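You operate a simulated robot arm through the tools that you are given. There is no shell and no other tool. Be economical: measure what you need, move in short steps, check, and stop when the job is done.

Carry out the task below with a simulated two-armed robot. There is one attempt and no reset: what you move stays moved.

JOB
Pull the footplate strap tight, clamp it and shelve the footplate.
Fine: raise the cam first; hold the grey footplate with your other hand while you pull; press the cam down; top shelf of the plywood stand.

Only the result counts: the job must be done as asked and must still hold three seconds after the hand-in. Knocking over, shifting, dropping, spilling or breaking anything else fails it.

ROBOT AND FRAMES
Two 7-joint arms with two-finger parallel grippers on one trunk, on a base that drives. Base frame: it is fixed to the floor where the robot stands at the start and does not move with it; the origin is under the middle of the robot, x ahead of it, y to its left, z up. Units: m, rad, N and s.
The left shoulder is at the start at [0.05, 0.187, 1.085], the right one opposite. With the tool pointing down near the work surface each hand reaches from about 0.1 to 0.66 m from the robot's upright axis, wherever it stands, measured 20 degrees to its own side. Places, roughly: footplate strap [0.5, 0.1, 0.8]; footplate strap cam [0.5, 0.1, 0.9]; top shelf of the plywood stand [2, -1.3, 0.9]. Payload 3.43 kg a hand.
Tool frame (each hand has its own): the origin (TCP) lies between the finger pads and is the grasp point; the fingertips stand 0.03 m ahead of it; z points along the fingers, y is the line along which they close. Largest opening 0.094 m; finger width 0.028, thickness 0.01; the body of the gripper, 0.05 by 0.096 m, starts 0.055 m behind the TCP.
Orientation is that of the tool frame in the base frame, as a unit quaternion [w, x, y, z]. With the fingers straight down and closing along the base's y, the tool's x points along the base's -x, its y along +y and its z along -z.

CONTROLS
- The arms move only by the tool jog_arm. It takes "left_deltas", "right_deltas" or both (then of equal length, played together; a hand with none holds still); each is a list of rows, each a list of 7 numbers: the shift along the tool's x, y, z in units of 400 mm (1.0 is 400 mm), then the turn, a rotation vector about the tool's x, y, z in units of 90 degrees (1.0 is 90 degrees), then the finger opening in m, from 0 to 0.094. In form: [[x, y, z, wx, wy, wz, jaw], ...]. A call has 1 to 8 rows; each row is the pose to reach, as a shift and turn from the pose commanded when the call began, along the tool's axes at that moment. A call with a number of a shift or a turn outside -1 to 1 is refused whole. Rows are played at 5 a second. More than 0.05 m and 0.15 rad between two rows, or a gripper value outside its range, and nothing of the call is played. Where a pose cannot be reached the arm comes as near as it can. A force on the tool above 40 N (or 10 N above the force at the start of the call, whichever is more), or a blocked arm, ends the call early, and 0.2 s more pass. Each finger travels about 0.153 m/s and halts on what it meets, pressing with about 37 N; the grip force reading is that of the motor and also rises with nothing between the fingers. The clock runs only during rows and for 0.2 s after the last one: add rows that repeat a pose to give the fingers time. The reply holds the time, the measured pose of the TCP, the force on the tool along the base axes, the opening and the grip force, in the units named above and with some noise, with the torque about the TCP (base axes, N m) and any sound that the robot's microphone picked up, and new pictures: "views" is both (left out), scene, wrist or none (wrist: the cameras of the hands that moved).
- Cameras (640 x 400 px; columns grow to the right, rows downward): "scene" is now at [0.1484, 0.016, 1.2606]; the picture's right is [0.20, -0.98, 0.00], its down [-0.44, -0.09, -0.90] and it looks along [0.88, 0.18, -0.45] (base axes); focal length 234 px, centre (320, 200). "left" rides on the left gripper at [0.076, -0.014, -0.102] in its tool frame; the picture's right is [0.18, 0.98, 0.00], its down [-0.75, 0.14, -0.64] and it looks along [-0.63, 0.12, 0.77] (tool axes); focal length 243 px, centre (320, 200). "right" rides on the right gripper at [0.076, 0.014, -0.103] in its tool frame; the picture's right is [-0.18, 0.98, 0.00], its down [-0.75, -0.14, -0.64] and it looks along [-0.63, -0.12, 0.77] (tool axes); focal length 243 px, centre (320, 200). There is no depth. A picture from a camera that has moved, and an enlarged one, comes with that camera's place and axes in the base frame and with its lens.
- slide_trunk(by): slides the trunk up (or, below 0, down) by that many m; the arms and the scene camera ride with it, the base frame stays. It gives what a move gives, with no picture.
- drive_base(legs): drives the robot by 1 to 6 legs, each [ahead, left, turn to the left] in m, m and rad, along the robot's own axes; the way and the turn of a leg run together, so that a leg with both is an arc; at most 1.5 m and 3.142 rad a leg. The arms and the cameras ride along, it lands a little off, and it stops where it bumps. It gives what a move gives, and a new picture of the scene camera.
- turn_head(pan, tilt): turns the head with the scene camera to pan (to the left, within 1.396 rad either way) and tilt (down, from -0.506 to 1.204), counted from straight ahead of the robot. It gives what a move gives, and a new picture of the scene camera.
- close_up(camera, box): a new picture of the part [left, top, right, bottom] of that camera's present view, enlarged. The clock stands still meanwhile.
- finish_job(): hands the job in; it is judged then, once.

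Go step by step. Nothing tells you exact positions but the pictures and the camera data: compare them with the known pose of the tool, close in by small moves and look again before you grip or let go. The budget is 120 turns and 260 pictures, counting those below and the enlarged ones. Unless the task says otherwise, let go and move clear before handing in, and close with one line.

The tools are called after ">>>" by a JSON object that holds its "fn" and its "kwargs". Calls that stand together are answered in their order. jog_arm: Moves the arms, as the interface text tells. Its arguments: {"type":"object","properties":{"left_deltas":{"type":"array"},"right_deltas":{"type":"array"},"views":{"type":"string","enum":["both","scene","wrist","none"]}},"required":[]} The other tools are called the same way: slide_trunk (by) slides the trunk up or down; drive_base (legs) drives the base; turn_head (pan, tilt) turns the head that bears the scene camera; close_up (camera, box) takes an enlarged picture of a part of a camera's view; finish_job () hands the job in.

At the start:

```text
clock: 0.0
left_tool_pos: [0.3347, 0.2277, 1.1211]
left_orientation: [0.0, -0.001, 1.0, -0.001]
left_contact_force: [0.8, -0.3, -0.1]
left_wrist_torque: [0.02, 0.0, -0.01]
left_gripper_width: 0.0938
left_grip_force: 0.1
right_tool_pos: [0.3934, -0.0864, 1.1623]
right_orientation: [0.0, 0.0, 1.0, 0.0]
right_contact_force: [0.3, 0.5, -0.5]
right_wrist_torque: [-0.03, -0.01, -0.01]
right_gripper_width: 0.0941
right_grip_force: 0.0
trunk travel left (down, up): [-0.3, 0.132]
robot x, y, heading: [-0.0023, 0.0028, 0.003]
head pan, tilt: [0.199, 0.461]
```

scene: 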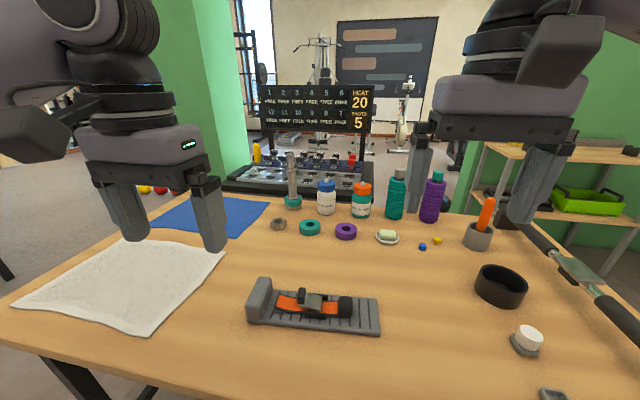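
right: 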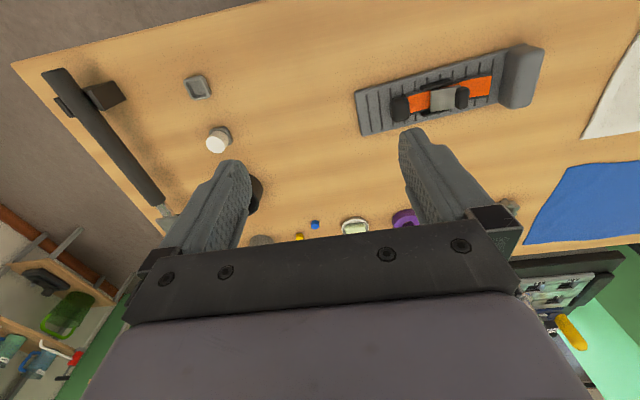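
left: 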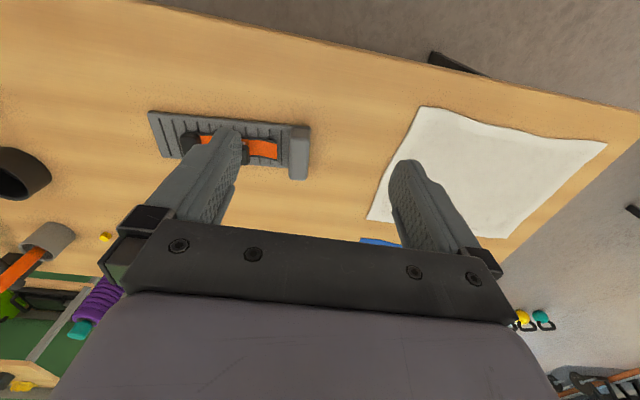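

I see the grey footplate with an orange strap and cam on the table in front. I take close-ups to understand the buckle.

>>> {"fn": "close_up", "kwargs": {"camera": "scene", "box": [230, 260, 400, 350]}}

>>> {"fn": "close_up", "kwargs": {"camera": "right", "box": [340, 30, 560, 150]}}

```text
3.76 times, centred on (315, 305) of scene
camera zoom: at [0.1484, 0.016, 1.2606], right [0.2, -0.98, 0.0], down [-0.44, -0.09, -0.9], along [0.88, 0.18, -0.45], focal length 880 px, centre (339, -195)
```

zoom: 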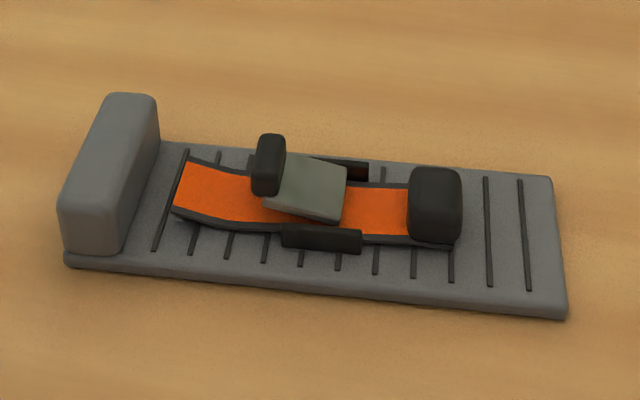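

```text
2.91 times, centred on (450, 90) of right
camera zoom: at [0.318, -0.074, 1.2645], right [0.18, 0.98, 0.0], down [0.75, -0.14, 0.64], along [0.63, -0.12, -0.77], focal length 706 px, centre (-58, 520)
```

zoom: 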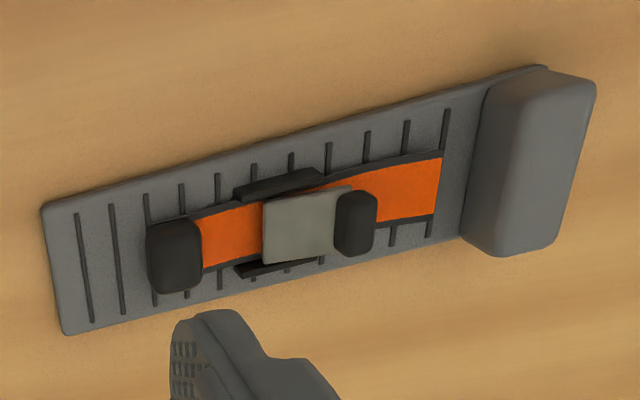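

The footplate lies about along -y: the heel cup is at about [0.467, 0.21], the cam handle at [0.479, 0.124, 0.865] and the pull tab at [0.485, 0.031, 0.85]. I move the left hand aside, and turn the right hand so it closes along x above the cam handle.

>>> {"fn": "jog_arm", "kwargs": {"left_deltas": [[0, 0.0375, 0, 0, 0, 0, 0.094], [0, 0.075, 0, 0, 0, 0, 0.094], [0, 0.1125, 0, 0, 0, 0, 0.094], [0, 0.15, 0, 0, 0, 0, 0.094], [0, 0.1875, 0, 0, 0, 0, 0.094], [0, 0.225, 0, 0, 0, 0, 0.094], [0, 0.2625, 0, 0, 0, 0, 0.094], [0, 0.3, 0, 0, 0, 0, 0.094]], "right_deltas": [[0, 0, 0.02, 0, 0, -0.09, 0.094], [-0.03, 0.06, 0.06, 0, 0, -0.18, 0.094], [-0.06, 0.13, 0.11, 0, 0, -0.27, 0.094], [-0.09, 0.2, 0.16, 0, 0, -0.36, 0.094], [-0.12, 0.27, 0.21, 0, 0, -0.45, 0.094], [-0.15, 0.34, 0.26, 0, 0, -0.54, 0.094], [-0.18, 0.41, 0.31, 0, 0, -0.63, 0.094], [-0.21, 0.47, 0.35, 0, 0, -0.72, 0.094]], "views": "none"}}

```text
clock: 1.8
left_tool_pos: [0.3335, 0.3471, 1.1217]
left_orientation: [0.0, 0.0, 1.0, 0.0]
left_contact_force: [-0.4, 0.1, -0.4]
left_wrist_torque: [-0.01, -0.02, -0.02]
left_gripper_width: 0.0943
left_grip_force: 0.0
right_tool_pos: [0.4656, 0.0756, 1.0372]
right_orientation: [0.0, -0.476, 0.879, 0.001]
right_contact_force: [0.1, -0.2, -0.6]
right_wrist_torque: [-0.01, 0.01, 0.01]
right_gripper_width: 0.094
right_grip_force: 0.1
right hand out of reach, approached as far as the arm can: row 8
trunk travel left (down, up): [-0.3, 0.132]
robot x, y, heading: [0.0006, -0.0026, 0.001]
head pan, tilt: [0.199, 0.461]
```

The right hand turned about 57° before being limited. I try the rest of the turn from a slightly nearer position to see if it is a wrist limit.

>>> {"fn": "jog_arm", "kwargs": {"right_deltas": [[0, 0, 0, 0, 0, -0.09, 0.094], [0, 0, 0, 0, 0, -0.18, 0.094], [0, 0, 0, 0, 0, -0.27, 0.094], [0, 0, 0, 0, 0, -0.33, 0.094]], "views": "both"}}

```text
clock: 2.8
left_tool_pos: [0.3342, 0.3473, 1.121]
left_orientation: [0.0, -0.001, 1.0, 0.001]
left_contact_force: [0.3, 0.1, 0.1]
left_wrist_torque: [-0.03, -0.03, -0.03]
left_gripper_width: 0.0939
left_grip_force: 0.1
right_tool_pos: [0.4322, 0.0196, 1.0309]
right_orientation: [-0.002, -0.559, 0.829, -0.001]
right_contact_force: [-0.1, -0.4, -0.2]
right_wrist_torque: [0.0, 0.03, -0.05]
right_gripper_width: 0.0938
right_grip_force: 0.1
right hand out of reach, approached as far as the arm can: row 1, 2, 3, 4
trunk travel left (down, up): [-0.3, 0.132]
robot x, y, heading: [-0.0031, -0.0012, -0.0]
head pan, tilt: [0.199, 0.461]
camera scene: at [0.1484, 0.0158, 1.2606], right [0.2, -0.98, 0.0], down [-0.44, -0.09, -0.9], along [0.88, 0.18, -0.44], focal length 234 px, centre (320, 200)
camera right: at [0.3906, -0.0455, 1.1334], right [-0.84, 0.54, 0.0], down [0.42, 0.65, 0.64], along [0.35, 0.54, -0.77], focal length 243 px, centre (320, 200)
```

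scene: 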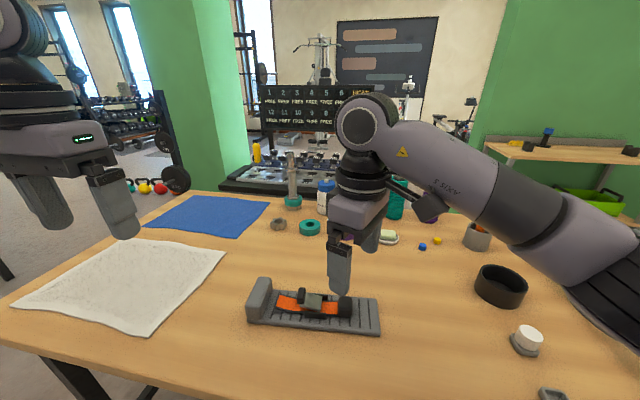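
right: 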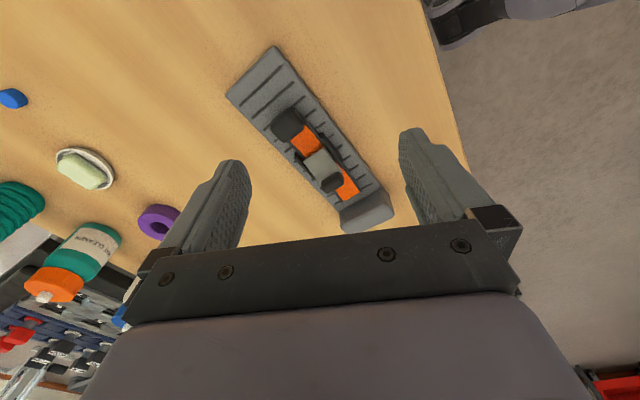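

The wrist limit blocks this direction; I turn the right hand the other way, which closes along the same line.

>>> {"fn": "jog_arm", "kwargs": {"right_deltas": [[0, 0, 0, 0, 0, 0.095, 0.094], [0, 0, 0, 0, 0, 0.19, 0.094], [0, 0, 0, 0, 0, 0.285, 0.094], [0, 0, 0, 0, 0, 0.38, 0.094], [0, 0, 0, 0, 0, 0.475, 0.094], [0, 0, 0, 0, 0, 0.57, 0.094], [0, 0, 0, 0, 0, 0.665, 0.094], [0, 0, 0, 0, 0, 0.76, 0.094]], "views": "none"}}

>>> {"fn": "jog_arm", "kwargs": {"right_deltas": [[0, 0, 0, 0, 0, 0.095, 0.094], [0, 0, 0, 0, 0, 0.19, 0.094], [0, 0, 0, 0, 0, 0.285, 0.094], [0, 0, 0, 0, 0, 0.38, 0.094], [0, 0, 0, 0, 0, 0.475, 0.094], [0, 0, 0, 0, 0, 0.57, 0.094], [0, 0, 0, 0, 0, 0.665, 0.094], [0, 0, 0, 0, 0, 0.76, 0.094]], "views": "none"}}

```text
clock: 4.6
left_tool_pos: [0.3341, 0.3468, 1.1208]
left_orientation: [0.001, -0.001, 1.0, 0.001]
left_contact_force: [0.1, -0.5, 0.5]
left_wrist_torque: [0.03, -0.01, 0.02]
left_gripper_width: 0.0938
left_grip_force: 0.1
right_tool_pos: [0.4307, 0.0193, 1.0311]
right_orientation: [0.0, 0.006, 1.0, -0.001]
right_contact_force: [-1.1, -0.1, -0.1]
right_wrist_torque: [-0.02, 0.02, 0.02]
right_gripper_width: 0.0939
right_grip_force: 0.0
trunk travel left (down, up): [-0.3, 0.132]
robot x, y, heading: [-0.0007, -0.0017, 0.002]
head pan, tilt: [0.199, 0.461]
```

```text
clock: 6.4
left_tool_pos: [0.3348, 0.3471, 1.1207]
left_orientation: [-0.001, -0.001, 1.0, -0.001]
left_contact_force: [0.1, 0.3, 0.6]
left_wrist_torque: [-0.04, 0.03, 0.01]
left_gripper_width: 0.0941
left_grip_force: 0.0
right_tool_pos: [0.4312, 0.02, 1.0286]
right_orientation: [0.0, 0.567, 0.824, -0.003]
right_contact_force: [-0.1, 0.7, 0.6]
right_wrist_torque: [0.0, 0.03, -0.01]
right_gripper_width: 0.0942
right_grip_force: 0.3
trunk travel left (down, up): [-0.3, 0.132]
robot x, y, heading: [-0.0012, 0.0001, 0.002]
head pan, tilt: [0.199, 0.461]
```

It turns fine in this direction. I complete the turn to 85° and hover over the cam handle.

>>> {"fn": "jog_arm", "kwargs": {"right_deltas": [[0.07, 0.07, 0.04, 0, 0, 0.06, 0.094], [0.14, 0.14, 0.1, 0, 0, 0.12, 0.094], [0.2, 0.205, 0.15, 0, 0, 0.177, 0.094], [0.2, 0.205, 0.15, 0, 0, 0.177, 0.094]]}}

```text
clock: 7.6
left_tool_pos: [0.335, 0.3464, 1.1205]
left_orientation: [0.0, -0.002, 1.0, 0.001]
left_contact_force: [-0.4, -0.3, -0.6]
left_wrist_torque: [0.01, -0.02, 0.01]
left_gripper_width: 0.0938
left_grip_force: 0.0
right_tool_pos: [0.5039, 0.0912, 0.9784]
right_orientation: [-0.003, 0.695, 0.719, 0.006]
right_contact_force: [0.8, -0.1, -0.5]
right_wrist_torque: [0.03, 0.01, -0.01]
right_gripper_width: 0.0939
right_grip_force: 0.0
right hand out of reach, approached as far as the arm can: row 3, 4
trunk travel left (down, up): [-0.3, 0.132]
robot x, y, heading: [-0.0003, 0.0007, 0.003]
head pan, tilt: [0.199, 0.461]
stopped in row 4 (right hand): the arm was blocked; the commanded pose is now the measured one
camera scene: at [0.1486, 0.0155, 1.2606], right [0.2, -0.98, 0.0], down [-0.44, -0.09, -0.9], along [0.88, 0.18, -0.45], focal length 234 px, centre (320, 200)
camera right: at [0.5159, 0.1661, 1.084], right [0.99, -0.15, 0.0], down [-0.12, -0.77, 0.63], along [-0.09, -0.62, -0.78], focal length 243 px, centre (320, 200)
```

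scene: 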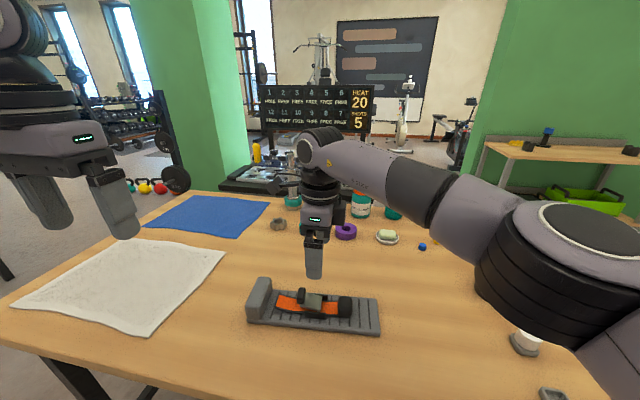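
right: 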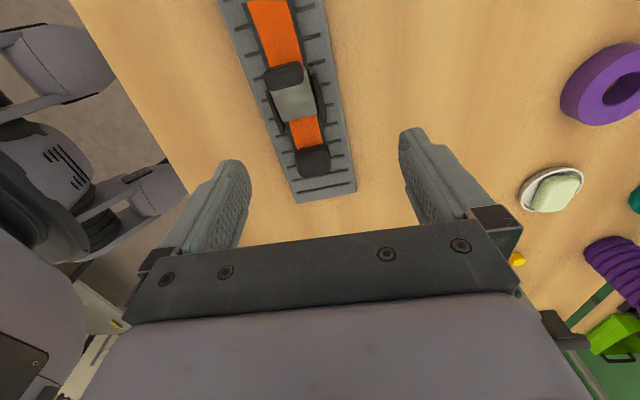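

The right arm is near its limit this far left. I drive the base 0.13 m to the left to put the plate in front of the robot.

>>> {"fn": "drive_base", "kwargs": {"legs": [[0, 0.13, 0]]}}

```text
clock: 8.9
left_tool_pos: [0.3337, 0.4792, 1.1202]
left_orientation: [-0.001, -0.001, 1.0, -0.001]
left_contact_force: [0.4, -0.9, -0.5]
left_wrist_torque: [-0.02, -0.01, -0.01]
left_gripper_width: 0.094
left_grip_force: 0.0
right_tool_pos: [0.504, 0.2242, 0.9795]
right_orientation: [-0.003, 0.694, 0.72, 0.008]
right_contact_force: [-0.5, -0.1, -0.4]
right_wrist_torque: [-0.01, 0.0, 0.0]
right_gripper_width: 0.094
right_grip_force: 0.1
trunk travel left (down, up): [-0.3, 0.132]
robot x, y, heading: [-0.0003, 0.1332, 0.0]
head pan, tilt: [0.199, 0.461]
camera scene: at [0.1484, 0.1484, 1.2606], right [0.2, -0.98, 0.0], down [-0.44, -0.09, -0.9], along [0.88, 0.18, -0.45], focal length 234 px, centre (320, 200)
```

scene: 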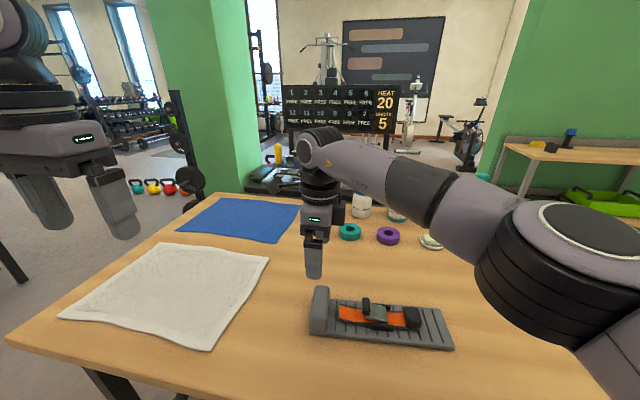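

Now I move the right hand over the cam handle and look.

>>> {"fn": "jog_arm", "kwargs": {"right_deltas": [[-0.08, -0.024, 0, 0, 0, -0.01, 0.094], [-0.165, -0.048, 0.03, 0, 0, -0.02, 0.094], [-0.2475, -0.072, 0.075, 0, 0, -0.032, 0.07], [-0.2475, -0.072, 0.075, 0, 0, -0.032, 0.07]]}}

```text
clock: 9.9
left_tool_pos: [0.3346, 0.4778, 1.1212]
left_orientation: [0.001, -0.001, 1.0, 0.0]
left_contact_force: [-0.5, 0.2, -0.4]
left_wrist_torque: [0.02, -0.01, -0.02]
left_gripper_width: 0.0939
left_grip_force: 0.1
right_tool_pos: [0.4773, 0.1257, 0.9465]
right_orientation: [-0.002, 0.676, 0.736, 0.008]
right_contact_force: [0.0, 1.0, -0.3]
right_wrist_torque: [0.01, 0.0, 0.04]
right_gripper_width: 0.0703
right_grip_force: 0.1
trunk travel left (down, up): [-0.3, 0.132]
robot x, y, heading: [-0.0028, 0.1309, -0.002]
head pan, tilt: [0.199, 0.461]
camera scene: at [0.1483, 0.1479, 1.2606], right [0.2, -0.98, 0.0], down [-0.44, -0.09, -0.9], along [0.88, 0.18, -0.45], focal length 234 px, centre (320, 200)
camera right: at [0.4845, 0.2014, 1.0517], right [0.99, -0.1, 0.0], down [-0.08, -0.77, 0.63], along [-0.06, -0.63, -0.78], focal length 243 px, centre (320, 200)
```

scene: 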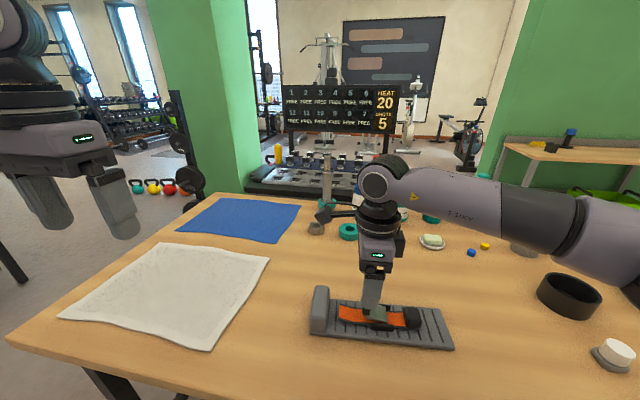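
right: 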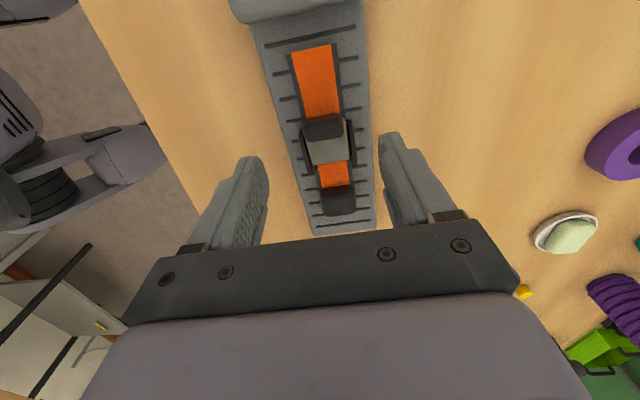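

>>> {"fn": "close_up", "kwargs": {"camera": "right", "box": [240, 90, 400, 220]}}

>>> {"fn": "close_up", "kwargs": {"camera": "scene", "box": [310, 270, 470, 370]}}

```text
3.08 times, centred on (320, 155) of right
camera zoom: at [0.4845, 0.2014, 1.0517], right [0.99, -0.1, 0.0], down [-0.08, -0.77, 0.63], along [-0.06, -0.63, -0.78], focal length 746 px, centre (320, 338)
```

zoom: 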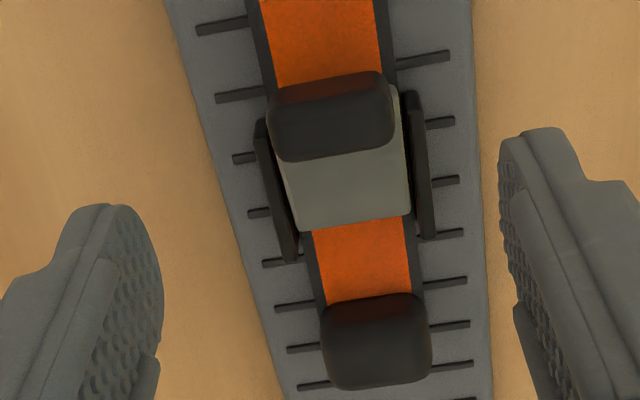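

```text
4.00 times, centred on (390, 320) of scene
camera zoom: at [0.1483, 0.1479, 1.2606], right [0.2, -0.98, 0.0], down [-0.44, -0.09, -0.9], along [0.88, 0.18, -0.45], focal length 935 px, centre (40, -280)
```

zoom: 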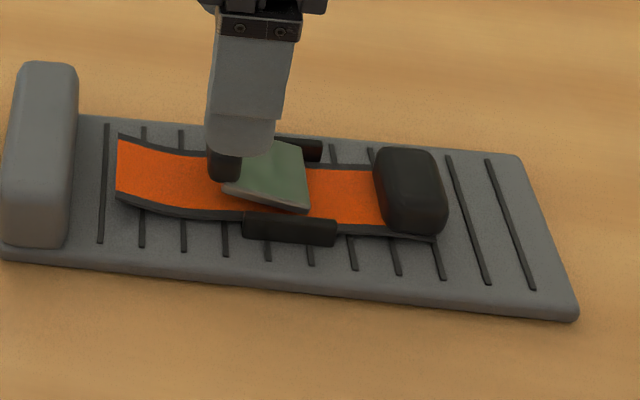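

The handle is about 34 mm wide at [0.480, 0.124], z about 0.865. I descend with the fingers straddling it.

>>> {"fn": "jog_arm", "kwargs": {"right_deltas": [[0.005, 0.004, 0.05, 0, 0, 0, 0.07], [0.01, 0.007, 0.1, 0, 0, 0, 0.07], [0.01, 0.007, 0.15, 0, 0, 0, 0.07], [0.01, 0.007, 0.15, 0, 0, 0, 0.07]]}}

>>> {"fn": "close_up", "kwargs": {"camera": "scene", "box": [310, 270, 470, 370]}}

>>> {"fn": "close_up", "kwargs": {"camera": "right", "box": [220, 90, 420, 220]}}

```text
clock: 10.9
left_tool_pos: [0.3345, 0.4785, 1.1206]
left_orientation: [0.0, -0.001, 1.0, 0.0]
left_contact_force: [0.2, 0.7, -0.3]
left_wrist_torque: [-0.01, 0.0, -0.03]
left_gripper_width: 0.0939
left_grip_force: 0.0
right_tool_pos: [0.4807, 0.1303, 0.89]
right_orientation: [-0.003, 0.676, 0.737, 0.007]
right_contact_force: [-0.2, -0.2, -0.8]
right_wrist_torque: [0.01, 0.04, -0.01]
right_gripper_width: 0.0699
right_grip_force: 0.0
trunk travel left (down, up): [-0.3, 0.132]
robot x, y, heading: [-0.0014, 0.1288, 0.002]
head pan, tilt: [0.199, 0.461]
camera scene: at [0.1483, 0.1478, 1.2606], right [0.2, -0.98, 0.0], down [-0.44, -0.09, -0.9], along [0.88, 0.18, -0.45], focal length 234 px, centre (320, 200)
camera right: at [0.4885, 0.2056, 0.9931], right [0.99, -0.1, 0.0], down [-0.08, -0.77, 0.63], along [-0.06, -0.63, -0.78], focal length 243 px, centre (320, 200)
```

scene: 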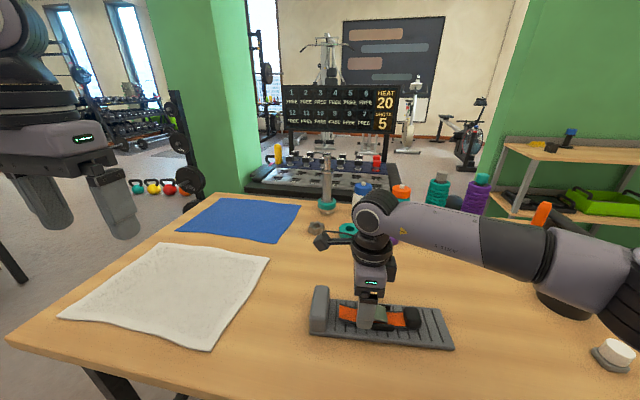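
right: 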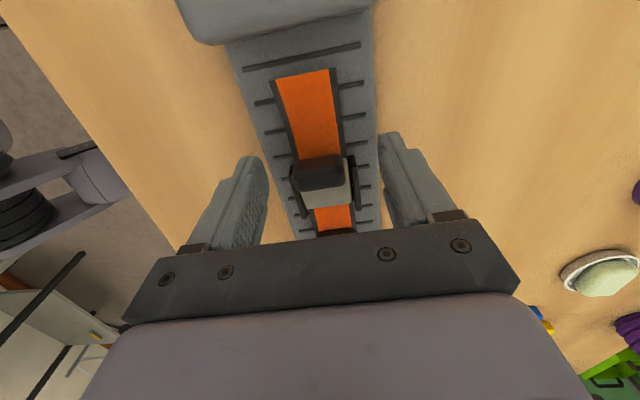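

```text
4.00 times, centred on (390, 320) of scene
camera zoom: at [0.1483, 0.1478, 1.2606], right [0.2, -0.98, 0.0], down [-0.44, -0.09, -0.9], along [0.88, 0.18, -0.45], focal length 935 px, centre (40, -280)
```

zoom: 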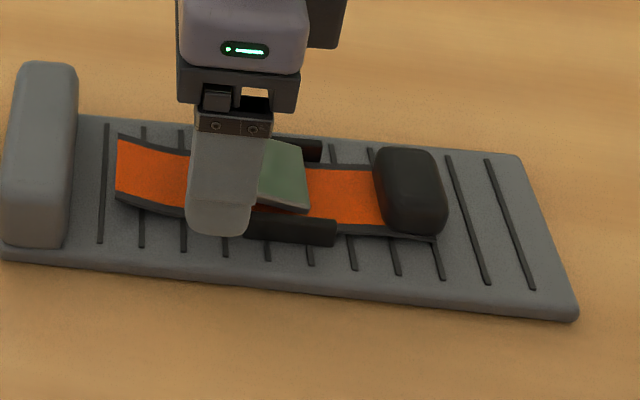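

```text
3.08 times, centred on (320, 155) of right
camera zoom: at [0.4885, 0.2056, 0.9931], right [0.99, -0.1, 0.0], down [-0.08, -0.77, 0.63], along [-0.06, -0.63, -0.78], focal length 746 px, centre (320, 338)
```

zoom: 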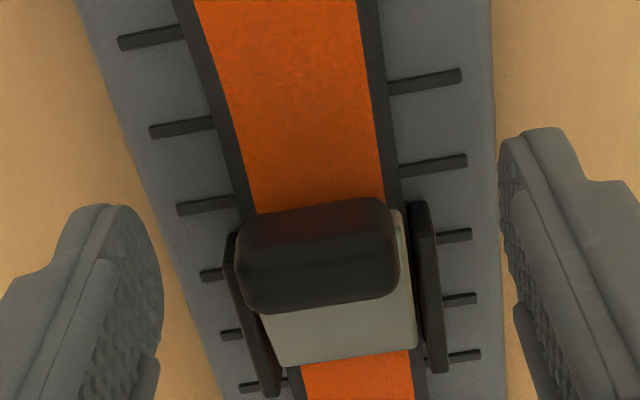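

The fingers straddle the handle. I lower 5 mm more and close.

>>> {"fn": "jog_arm", "kwargs": {"right_deltas": [[-0.007, 0, 0.014, 0, 0, 0, 0.07], [-0.007, 0, 0.014, 0, 0, 0, 0.045], [-0.007, 0, 0.014, 0, 0, 0, 0.02], [-0.007, 0, 0.014, 0, 0, 0, 0.02]], "views": "none"}}

>>> {"fn": "close_up", "kwargs": {"camera": "right", "box": [220, 90, 420, 220]}}

```text
clock: 11.9
left_tool_pos: [0.335, 0.4789, 1.1213]
left_orientation: [0.0, 0.0, 1.0, 0.0]
left_contact_force: [0.4, 0.1, -0.6]
left_wrist_torque: [-0.02, 0.01, 0.0]
left_gripper_width: 0.0941
left_grip_force: 0.1
right_tool_pos: [0.4811, 0.1286, 0.883]
right_orientation: [-0.003, 0.676, 0.736, 0.008]
right_contact_force: [-0.6, 0.7, -0.1]
right_wrist_torque: [0.0, 0.22, 0.14]
right_gripper_width: 0.0357
right_grip_force: 36.9
trunk travel left (down, up): [-0.3, 0.132]
robot x, y, heading: [0.0001, 0.1334, 0.001]
head pan, tilt: [0.199, 0.461]
```

```text
3.08 times, centred on (320, 155) of right
camera zoom: at [0.4888, 0.2031, 0.9872], right [1.0, -0.1, 0.0], down [-0.08, -0.77, 0.63], along [-0.06, -0.63, -0.78], focal length 746 px, centre (320, 338)
```

zoom: 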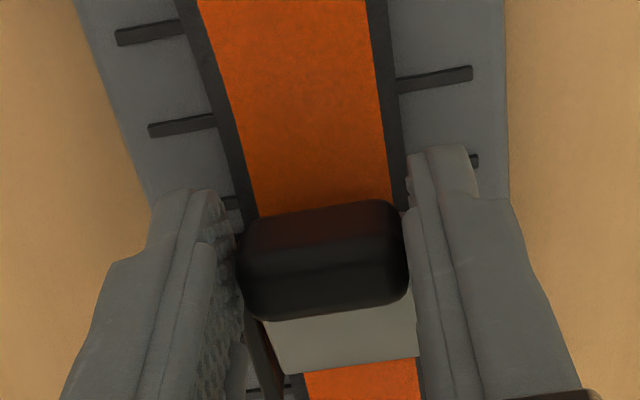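

Handle gripped. I lift it along an arc about the hinge (about y 0.09, z 0.848), in small steps, watching the force.

>>> {"fn": "jog_arm", "kwargs": {"right_deltas": [[-0.008, 0, -0.013, 0, 0, 0, 0.02], [-0.0165, 0, -0.025, 0, 0, 0, 0.02], [-0.026, 0, -0.033, 0, 0, 0, 0.02], [-0.036, 0, -0.04, 0, 0, 0, 0.02]], "views": "scene"}}

>>> {"fn": "close_up", "kwargs": {"camera": "scene", "box": [310, 270, 470, 370]}}

>>> {"fn": "close_up", "kwargs": {"camera": "right", "box": [220, 90, 420, 220]}}

```text
clock: 12.9
left_tool_pos: [0.3326, 0.478, 1.1215]
left_orientation: [0.0, -0.001, 1.0, 0.0]
left_contact_force: [-0.6, 0.5, 0.3]
left_wrist_torque: [0.01, 0.02, 0.01]
left_gripper_width: 0.094
left_grip_force: 0.1
right_tool_pos: [0.4827, 0.1125, 0.8984]
right_orientation: [-0.003, 0.677, 0.736, 0.008]
right_contact_force: [-0.1, 0.7, -3.2]
right_wrist_torque: [0.1, 0.0, 0.0]
right_gripper_width: 0.0354
right_grip_force: 36.6
trunk travel left (down, up): [-0.3, 0.132]
robot x, y, heading: [-0.0013, 0.1309, 0.001]
head pan, tilt: [0.199, 0.461]
camera scene: at [0.1486, 0.1477, 1.2606], right [0.2, -0.98, 0.0], down [-0.44, -0.09, -0.9], along [0.88, 0.18, -0.45], focal length 234 px, centre (320, 200)
```

scene: 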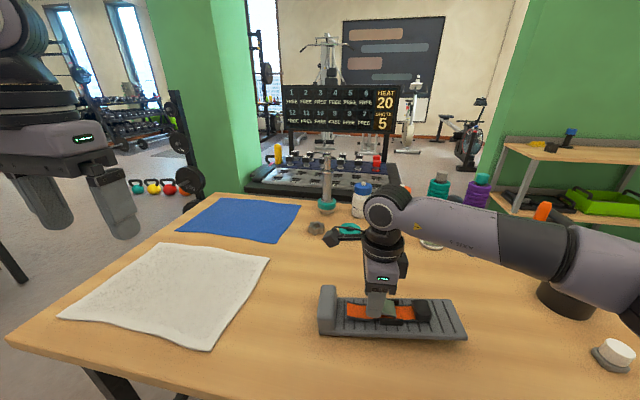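

```text
4.00 times, centred on (390, 320) of scene
camera zoom: at [0.1486, 0.1477, 1.2606], right [0.2, -0.98, 0.0], down [-0.44, -0.09, -0.9], along [0.88, 0.18, -0.45], focal length 935 px, centre (40, -280)
```

zoom: 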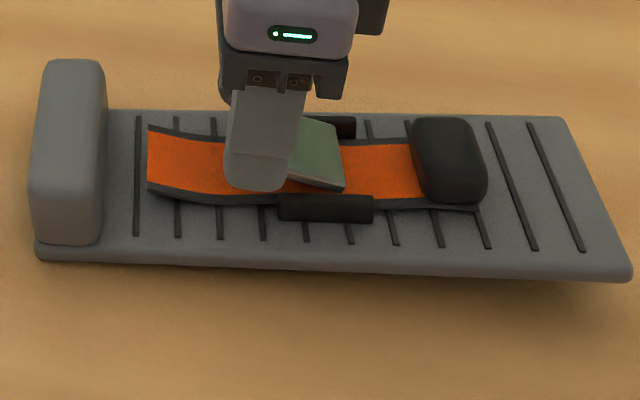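

```text
3.08 times, centred on (320, 155) of right
camera zoom: at [0.4904, 0.1882, 1.003], right [0.99, -0.1, 0.0], down [-0.08, -0.77, 0.63], along [-0.06, -0.63, -0.78], focal length 746 px, centre (320, 338)
```

zoom: 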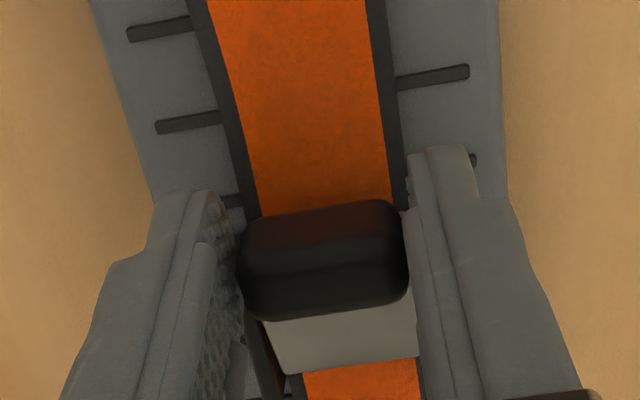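

The light plate came up with the cam, so it must be held. I set it back down along the same path and release.

>>> {"fn": "jog_arm", "kwargs": {"right_deltas": [[0.01, 0, 0.007, 0, 0, 0, 0.02], [0.02, 0, 0.015, 0, 0, 0, 0.02], [0.028, 0, 0.027, 0, 0, 0, 0.02], [0.036, 0, 0.036, 0, 0, 0, 0.02], [0.036, 0, 0.039, 0, 0, 0, 0.02], [0.036, 0, 0.039, 0, 0, 0, 0.07], [0.036, 0, 0.039, 0, 0, 0, 0.07]], "views": "none"}}

>>> {"fn": "jog_arm", "kwargs": {"right_deltas": [[0, 0, -0.07, 0, 0, 0, 0.07], [-0.08, 0, -0.1, 0, 0, 0, 0.07], [-0.16, 0, -0.1, 0, 0, 0, 0.07], [-0.25, 0, -0.1, 0, 0, 0, 0.07]], "views": "scene"}}

>>> {"fn": "close_up", "kwargs": {"camera": "scene", "box": [310, 270, 470, 370]}}

>>> {"fn": "close_up", "kwargs": {"camera": "left", "box": [0, 0, 320, 200]}}

```text
clock: 14.5
left_tool_pos: [0.3339, 0.4797, 1.1209]
left_orientation: [-0.001, -0.001, 1.0, 0.0]
left_contact_force: [0.3, -0.1, 0.9]
left_wrist_torque: [0.04, -0.02, 0.0]
left_gripper_width: 0.0939
left_grip_force: 0.1
right_tool_pos: [0.482, 0.1276, 0.883]
right_orientation: [-0.004, 0.676, 0.737, 0.007]
right_contact_force: [-0.6, 0.6, -0.1]
right_wrist_torque: [0.01, 0.01, 0.01]
right_gripper_width: 0.0703
right_grip_force: 0.1
trunk travel left (down, up): [-0.3, 0.132]
robot x, y, heading: [0.0005, 0.1321, 0.0]
head pan, tilt: [0.199, 0.461]
```

```text
clock: 15.5
left_tool_pos: [0.334, 0.4772, 1.1214]
left_orientation: [0.0, -0.001, 1.0, 0.0]
left_contact_force: [-0.2, 0.0, 0.5]
left_wrist_torque: [0.0, 0.0, 0.01]
left_gripper_width: 0.0938
left_grip_force: 0.0
right_tool_pos: [0.4918, 0.0275, 0.9208]
right_orientation: [-0.004, 0.676, 0.737, 0.007]
right_contact_force: [0.7, 0.2, 0.8]
right_wrist_torque: [-0.02, -0.02, -0.05]
right_gripper_width: 0.07
right_grip_force: 0.0
trunk travel left (down, up): [-0.3, 0.132]
robot x, y, heading: [-0.0005, 0.1325, 0.0]
head pan, tilt: [0.199, 0.461]
camera scene: at [0.1483, 0.1474, 1.2606], right [0.2, -0.98, 0.0], down [-0.44, -0.09, -0.9], along [0.88, 0.18, -0.44], focal length 234 px, centre (320, 200)
```

scene: 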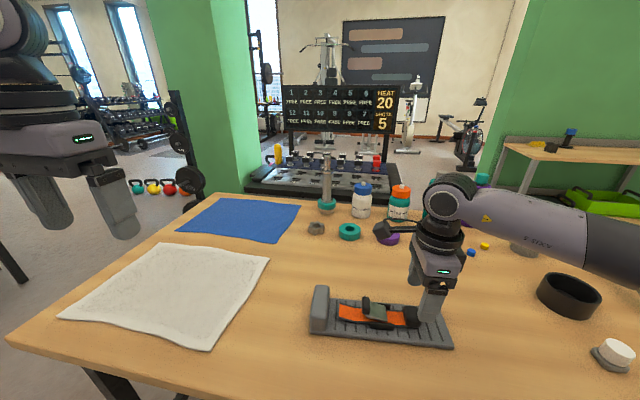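

```text
4.00 times, centred on (390, 320) of scene
camera zoom: at [0.1483, 0.1474, 1.2606], right [0.2, -0.98, 0.0], down [-0.44, -0.09, -0.9], along [0.88, 0.18, -0.44], focal length 935 px, centre (40, -280)
```

zoom: 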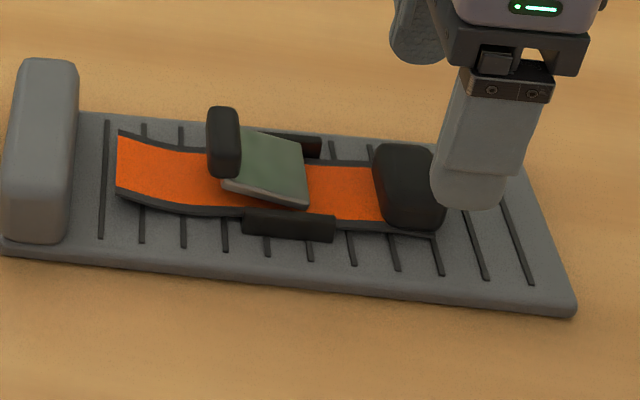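

```text
2.00 times, centred on (160, 100) of left
camera zoom: at [0.2593, 0.4643, 1.2228], right [-0.19, 0.98, 0.0], down [0.75, 0.14, 0.64], along [0.63, 0.12, -0.77], focal length 485 px, centre (640, 400)
```

zoom: 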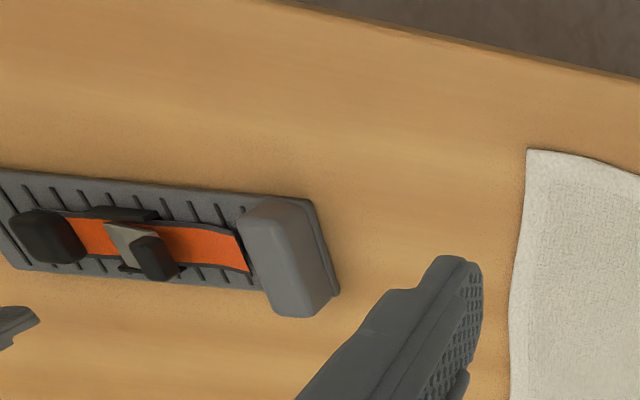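

The plate is back where it was. I bring the left hand over the heel cup, and look with its wrist camera.

>>> {"fn": "jog_arm", "kwargs": {"left_deltas": [[-0.042, -0.083, 0.045, 0, 0, 0, 0.094], [-0.084, -0.166, 0.09, 0, 0, -0.01, 0.094], [-0.126, -0.249, 0.14, 0, 0, -0.02, 0.094], [-0.168, -0.332, 0.19, 0, 0, -0.03, 0.094], [-0.21, -0.415, 0.235, 0, 0, -0.04, 0.094], [-0.252, -0.498, 0.28, 0, 0, -0.05, 0.094], [-0.294, -0.58, 0.33, 0, 0, -0.0555, 0.094], [-0.335, -0.6625, 0.375, 0, 0, -0.0555, 0.094]]}}

```text
clock: 17.3
left_tool_pos: [0.4717, 0.2123, 0.9709]
left_orientation: [0.001, -0.045, 0.999, 0.0]
left_contact_force: [0.4, -0.6, 0.8]
left_wrist_torque: [0.02, 0.02, 0.0]
left_gripper_width: 0.094
left_grip_force: 0.1
right_tool_pos: [0.4911, 0.0288, 0.9207]
right_orientation: [-0.003, 0.676, 0.737, 0.008]
right_contact_force: [-0.4, -0.2, 0.2]
right_wrist_torque: [0.02, 0.02, 0.02]
right_gripper_width: 0.0702
right_grip_force: 0.0
trunk travel left (down, up): [-0.3, 0.132]
robot x, y, heading: [-0.0024, 0.1342, -0.003]
head pan, tilt: [0.199, 0.461]
camera scene: at [0.1485, 0.1474, 1.2606], right [0.2, -0.98, 0.0], down [-0.44, -0.09, -0.9], along [0.88, 0.18, -0.45], focal length 234 px, centre (320, 200)
camera left: at [0.398, 0.1922, 1.0722], right [-0.27, 0.96, 0.0], down [0.74, 0.21, 0.64], along [0.62, 0.17, -0.77], focal length 243 px, centre (320, 200)
```

scene: 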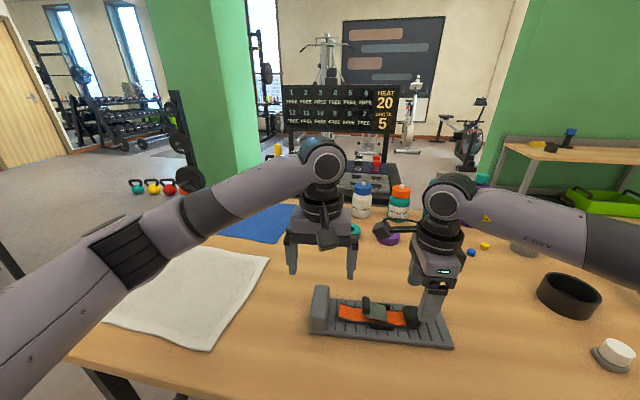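
left: 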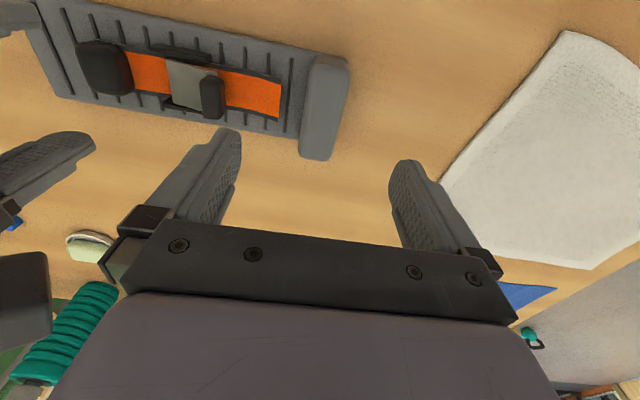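

The cup is centred near [0.468, 0.2145]. I lower the left hand over it.

>>> {"fn": "jog_arm", "kwargs": {"left_deltas": [[0.009, 0.005, 0.06, 0, 0, 0, 0.074], [0.009, 0.005, 0.12, 0, 0, 0, 0.074], [0.009, 0.005, 0.18, 0, 0, 0, 0.074], [0.009, 0.005, 0.23, 0, 0, 0, 0.074]], "views": "wrist"}}

>>> {"fn": "close_up", "kwargs": {"camera": "scene", "box": [280, 250, 470, 370]}}

```text
clock: 18.3
left_tool_pos: [0.4661, 0.2148, 0.8782]
left_orientation: [0.0, -0.045, 0.999, 0.001]
left_contact_force: [0.1, 0.3, 0.3]
left_wrist_torque: [0.0, 0.04, -0.03]
left_gripper_width: 0.0739
left_grip_force: 0.0
right_tool_pos: [0.4912, 0.0273, 0.9212]
right_orientation: [-0.003, 0.676, 0.737, 0.008]
right_contact_force: [0.0, 0.8, 0.0]
right_wrist_torque: [0.0, -0.02, -0.01]
right_gripper_width: 0.0699
right_grip_force: 0.0
trunk travel left (down, up): [-0.3, 0.132]
robot x, y, heading: [0.0014, 0.131, -0.001]
head pan, tilt: [0.199, 0.461]
camera left: at [0.3925, 0.1948, 0.9795], right [-0.27, 0.96, 0.0], down [0.74, 0.21, 0.64], along [0.62, 0.17, -0.77], focal length 243 px, centre (320, 200)
```

left: 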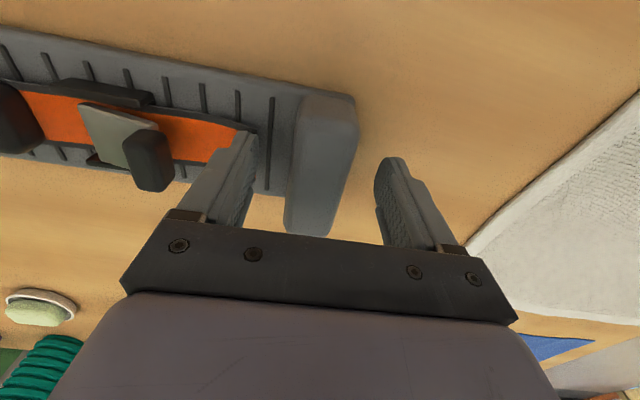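

```text
3.33 times, centred on (375, 310) of scene
camera zoom: at [0.1484, 0.1478, 1.2606], right [0.2, -0.98, 0.0], down [-0.44, -0.09, -0.9], along [0.88, 0.18, -0.45], focal length 779 px, centre (137, -167)
```

zoom: 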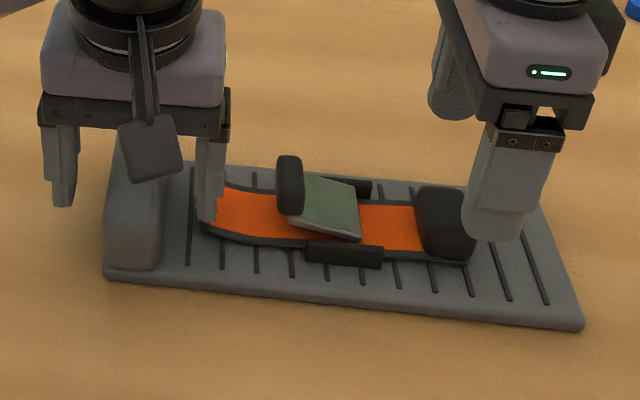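

The fingers straddle the cup well; closing the left hand on it.

>>> {"fn": "jog_arm", "kwargs": {"left_deltas": [[0, 0, 0, 0, 0, 0, 0.05], [0, 0, 0, 0, 0, 0, 0.02], [0, 0, 0, 0, 0, 0, 0.02]], "views": "wrist"}}

>>> {"fn": "close_up", "kwargs": {"camera": "scene", "box": [280, 250, 470, 370]}}

```text
clock: 19.1
left_tool_pos: [0.466, 0.2159, 0.8774]
left_orientation: [0.0, -0.044, 0.999, 0.0]
left_contact_force: [-0.7, -1.3, -0.3]
left_wrist_torque: [-0.07, -0.11, -0.12]
left_gripper_width: 0.0336
left_grip_force: 37.2
right_tool_pos: [0.49, 0.0274, 0.9208]
right_orientation: [-0.003, 0.676, 0.737, 0.007]
right_contact_force: [-0.2, -0.5, 0.1]
right_wrist_torque: [-0.02, -0.01, 0.0]
right_gripper_width: 0.0698
right_grip_force: 0.0
trunk travel left (down, up): [-0.3, 0.132]
robot x, y, heading: [-0.0002, 0.1298, 0.003]
head pan, tilt: [0.199, 0.461]
camera left: at [0.3924, 0.1946, 0.9796], right [-0.27, 0.96, 0.0], down [0.74, 0.21, 0.64], along [0.62, 0.17, -0.77], focal length 243 px, centre (320, 200)
```

left: 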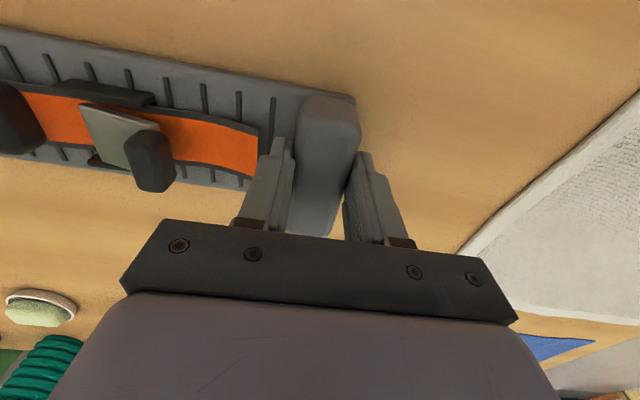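

```text
3.33 times, centred on (375, 310) of scene
camera zoom: at [0.1484, 0.1477, 1.2606], right [0.2, -0.98, 0.0], down [-0.44, -0.09, -0.9], along [0.88, 0.18, -0.45], focal length 779 px, centre (137, -167)
```

zoom: 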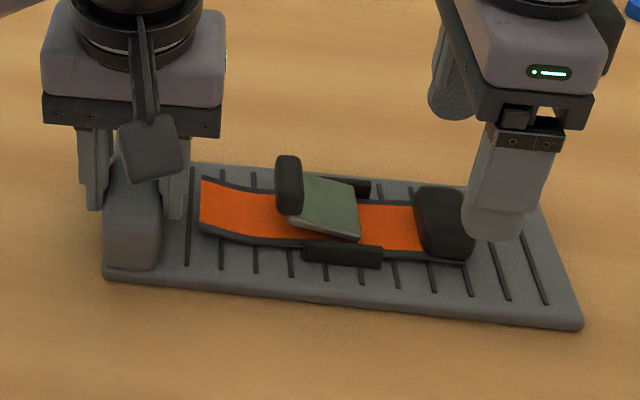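

The heel is firmly held. Now I tilt the right hand 40° (body leaning to -y) and line up on the cam handle.

>>> {"fn": "jog_arm", "kwargs": {"right_deltas": [[0, 0, -0.05, 0, 0.09, 0, 0.06], [0.02, 0, -0.07, 0, 0.18, 0, 0.06], [0.04, 0, -0.05, 0, 0.27, 0, 0.06], [0.08, 0, -0.03, 0, 0.36, 0, 0.06], [0.117, -0.0035, -0.01, 0, 0.444, 0, 0.06], [0.117, -0.0035, -0.01, 0, 0.444, 0, 0.06]]}}

>>> {"fn": "close_up", "kwargs": {"camera": "scene", "box": [280, 250, 470, 370]}}

```text
clock: 20.5
left_tool_pos: [0.4661, 0.215, 0.8779]
left_orientation: [0.0, -0.045, 0.999, -0.001]
left_contact_force: [-0.7, -0.2, -0.2]
left_wrist_torque: [0.03, -0.01, -0.03]
left_gripper_width: 0.034
left_grip_force: 37.1
right_tool_pos: [0.4856, 0.0717, 0.9273]
right_orientation: [-0.255, 0.633, 0.69, 0.24]
right_contact_force: [-0.1, 0.6, -0.9]
right_wrist_torque: [-0.02, 0.02, -0.03]
right_gripper_width: 0.0603
right_grip_force: 0.0
trunk travel left (down, up): [-0.3, 0.132]
robot x, y, heading: [-0.0001, 0.1344, 0.001]
head pan, tilt: [0.199, 0.461]
camera scene: at [0.1485, 0.1478, 1.2606], right [0.2, -0.98, 0.0], down [-0.44, -0.09, -0.9], along [0.88, 0.18, -0.45], focal length 234 px, centre (320, 200)
camera right: at [0.4996, 0.0642, 1.0547], right [0.99, -0.06, -0.11], down [-0.06, -1.0, -0.01], along [-0.11, 0.01, -0.99], focal length 243 px, centre (320, 200)
```

scene: 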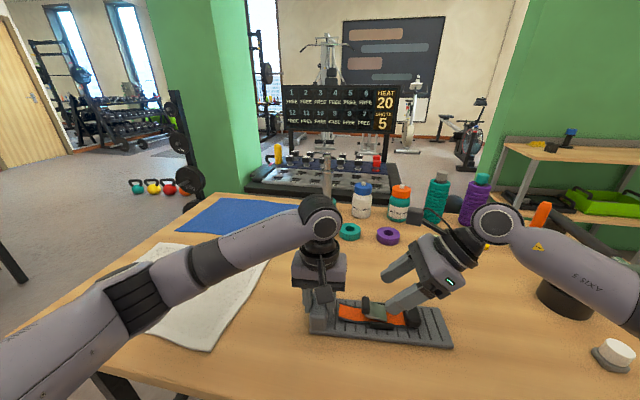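
right: 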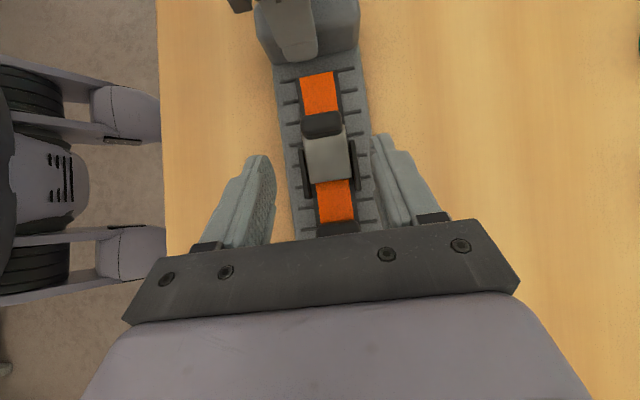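

```text
3.33 times, centred on (375, 310) of scene
camera zoom: at [0.1485, 0.1478, 1.2606], right [0.2, -0.98, 0.0], down [-0.44, -0.09, -0.9], along [0.88, 0.18, -0.45], focal length 779 px, centre (137, -167)
```

zoom: 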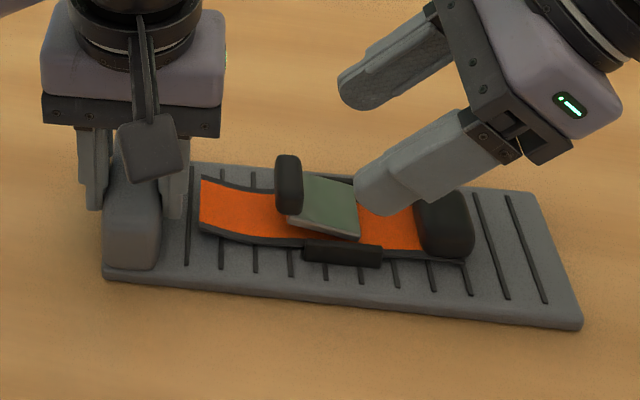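

Aligned. I advance along the fingers to the handle and close on it.

>>> {"fn": "jog_arm", "kwargs": {"right_deltas": [[0, 0, 0.08, 0, 0, 0, 0.06], [0, 0, 0.156, 0, 0, 0, 0.06], [0, 0, 0.156, 0, 0, 0, 0.04], [0, 0, 0.156, 0, 0, 0, 0.02], [0, 0, 0.156, 0, 0, 0, 0.02]], "views": "wrist"}}

>>> {"fn": "close_up", "kwargs": {"camera": "scene", "box": [280, 250, 470, 370]}}

```text
clock: 21.7
left_tool_pos: [0.4649, 0.2157, 0.878]
left_orientation: [-0.001, -0.044, 0.999, 0.0]
left_contact_force: [-3.2, 0.0, -0.9]
left_wrist_torque: [-0.05, 0.15, -0.18]
left_gripper_width: 0.0333
left_grip_force: 36.9
right_tool_pos: [0.4834, 0.1127, 0.8797]
right_orientation: [-0.254, 0.634, 0.691, 0.238]
right_contact_force: [4.2, 1.0, -0.5]
right_wrist_torque: [0.06, -0.16, -0.16]
right_gripper_width: 0.0353
right_grip_force: 36.4
trunk travel left (down, up): [-0.3, 0.132]
robot x, y, heading: [-0.0006, 0.1281, 0.006]
head pan, tilt: [0.199, 0.461]
camera right: at [0.4976, 0.1035, 1.0073], right [0.99, -0.06, -0.11], down [-0.06, -1.0, -0.01], along [-0.11, 0.01, -0.99], focal length 243 px, centre (320, 200)
```

right: 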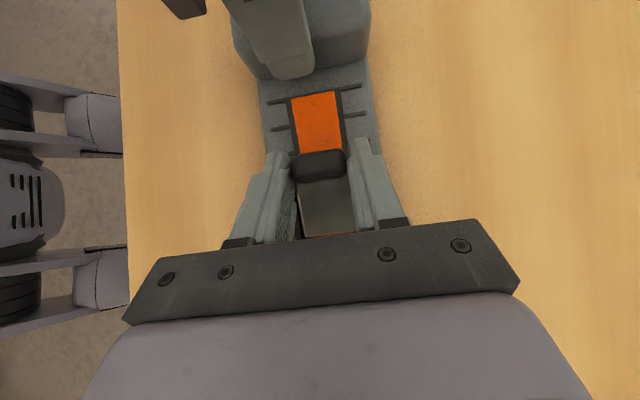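

```text
3.33 times, centred on (375, 310) of scene
camera zoom: at [0.1486, 0.1478, 1.2605], right [0.2, -0.98, 0.0], down [-0.44, -0.09, -0.9], along [0.88, 0.18, -0.45], focal length 779 px, centre (137, -167)
```

zoom: 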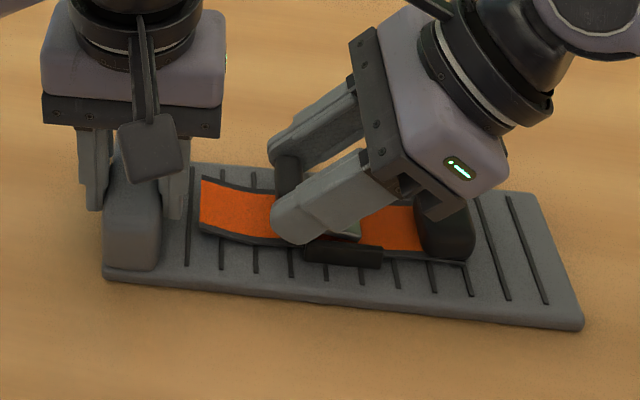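

Gripped. I lift the handle along the first part of the arc while the left holds the plate.

>>> {"fn": "jog_arm", "kwargs": {"right_deltas": [[0.0015, 0, -0.015, 0, 0, 0, 0.02], [0.003, 0, -0.03, 0, 0, 0, 0.02], [0, 0, -0.043, 0, 0, 0, 0.02], [-0.002, 0, -0.054, 0, 0, 0, 0.02]], "views": "wrist"}}

>>> {"fn": "close_up", "kwargs": {"camera": "scene", "box": [280, 250, 470, 370]}}

```text
clock: 22.7
left_tool_pos: [0.4646, 0.2109, 0.8786]
left_orientation: [0.0, -0.042, 0.999, -0.005]
left_contact_force: [-3.9, -27.1, 7.2]
left_wrist_torque: [-1.52, -0.11, -0.49]
left_gripper_width: 0.0348
left_grip_force: 37.3
right_tool_pos: [0.4814, 0.1008, 0.8964]
right_orientation: [-0.256, 0.632, 0.691, 0.24]
right_contact_force: [4.1, 27.1, -9.5]
right_wrist_torque: [1.12, -0.04, -0.37]
right_gripper_width: 0.0354
right_grip_force: 36.8
trunk travel left (down, up): [-0.3, 0.132]
robot x, y, heading: [0.0005, 0.1303, -0.001]
head pan, tilt: [0.199, 0.461]
camera right: at [0.4967, 0.0916, 1.0241], right [0.99, -0.05, -0.11], down [-0.05, -1.0, -0.01], along [-0.11, 0.02, -0.99], focal length 243 px, centre (320, 200)
```

right: 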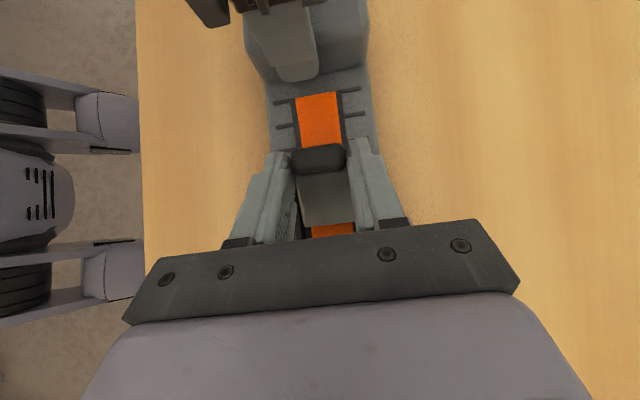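

```text
3.33 times, centred on (375, 310) of scene
camera zoom: at [0.1485, 0.1477, 1.2606], right [0.2, -0.98, 0.0], down [-0.44, -0.09, -0.9], along [0.88, 0.18, -0.45], focal length 779 px, centre (137, -167)
```

zoom: 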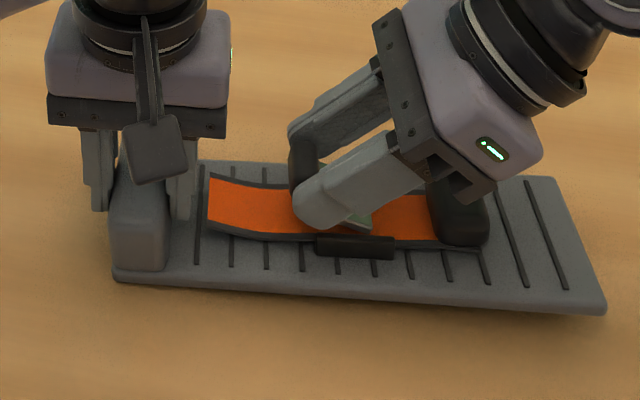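

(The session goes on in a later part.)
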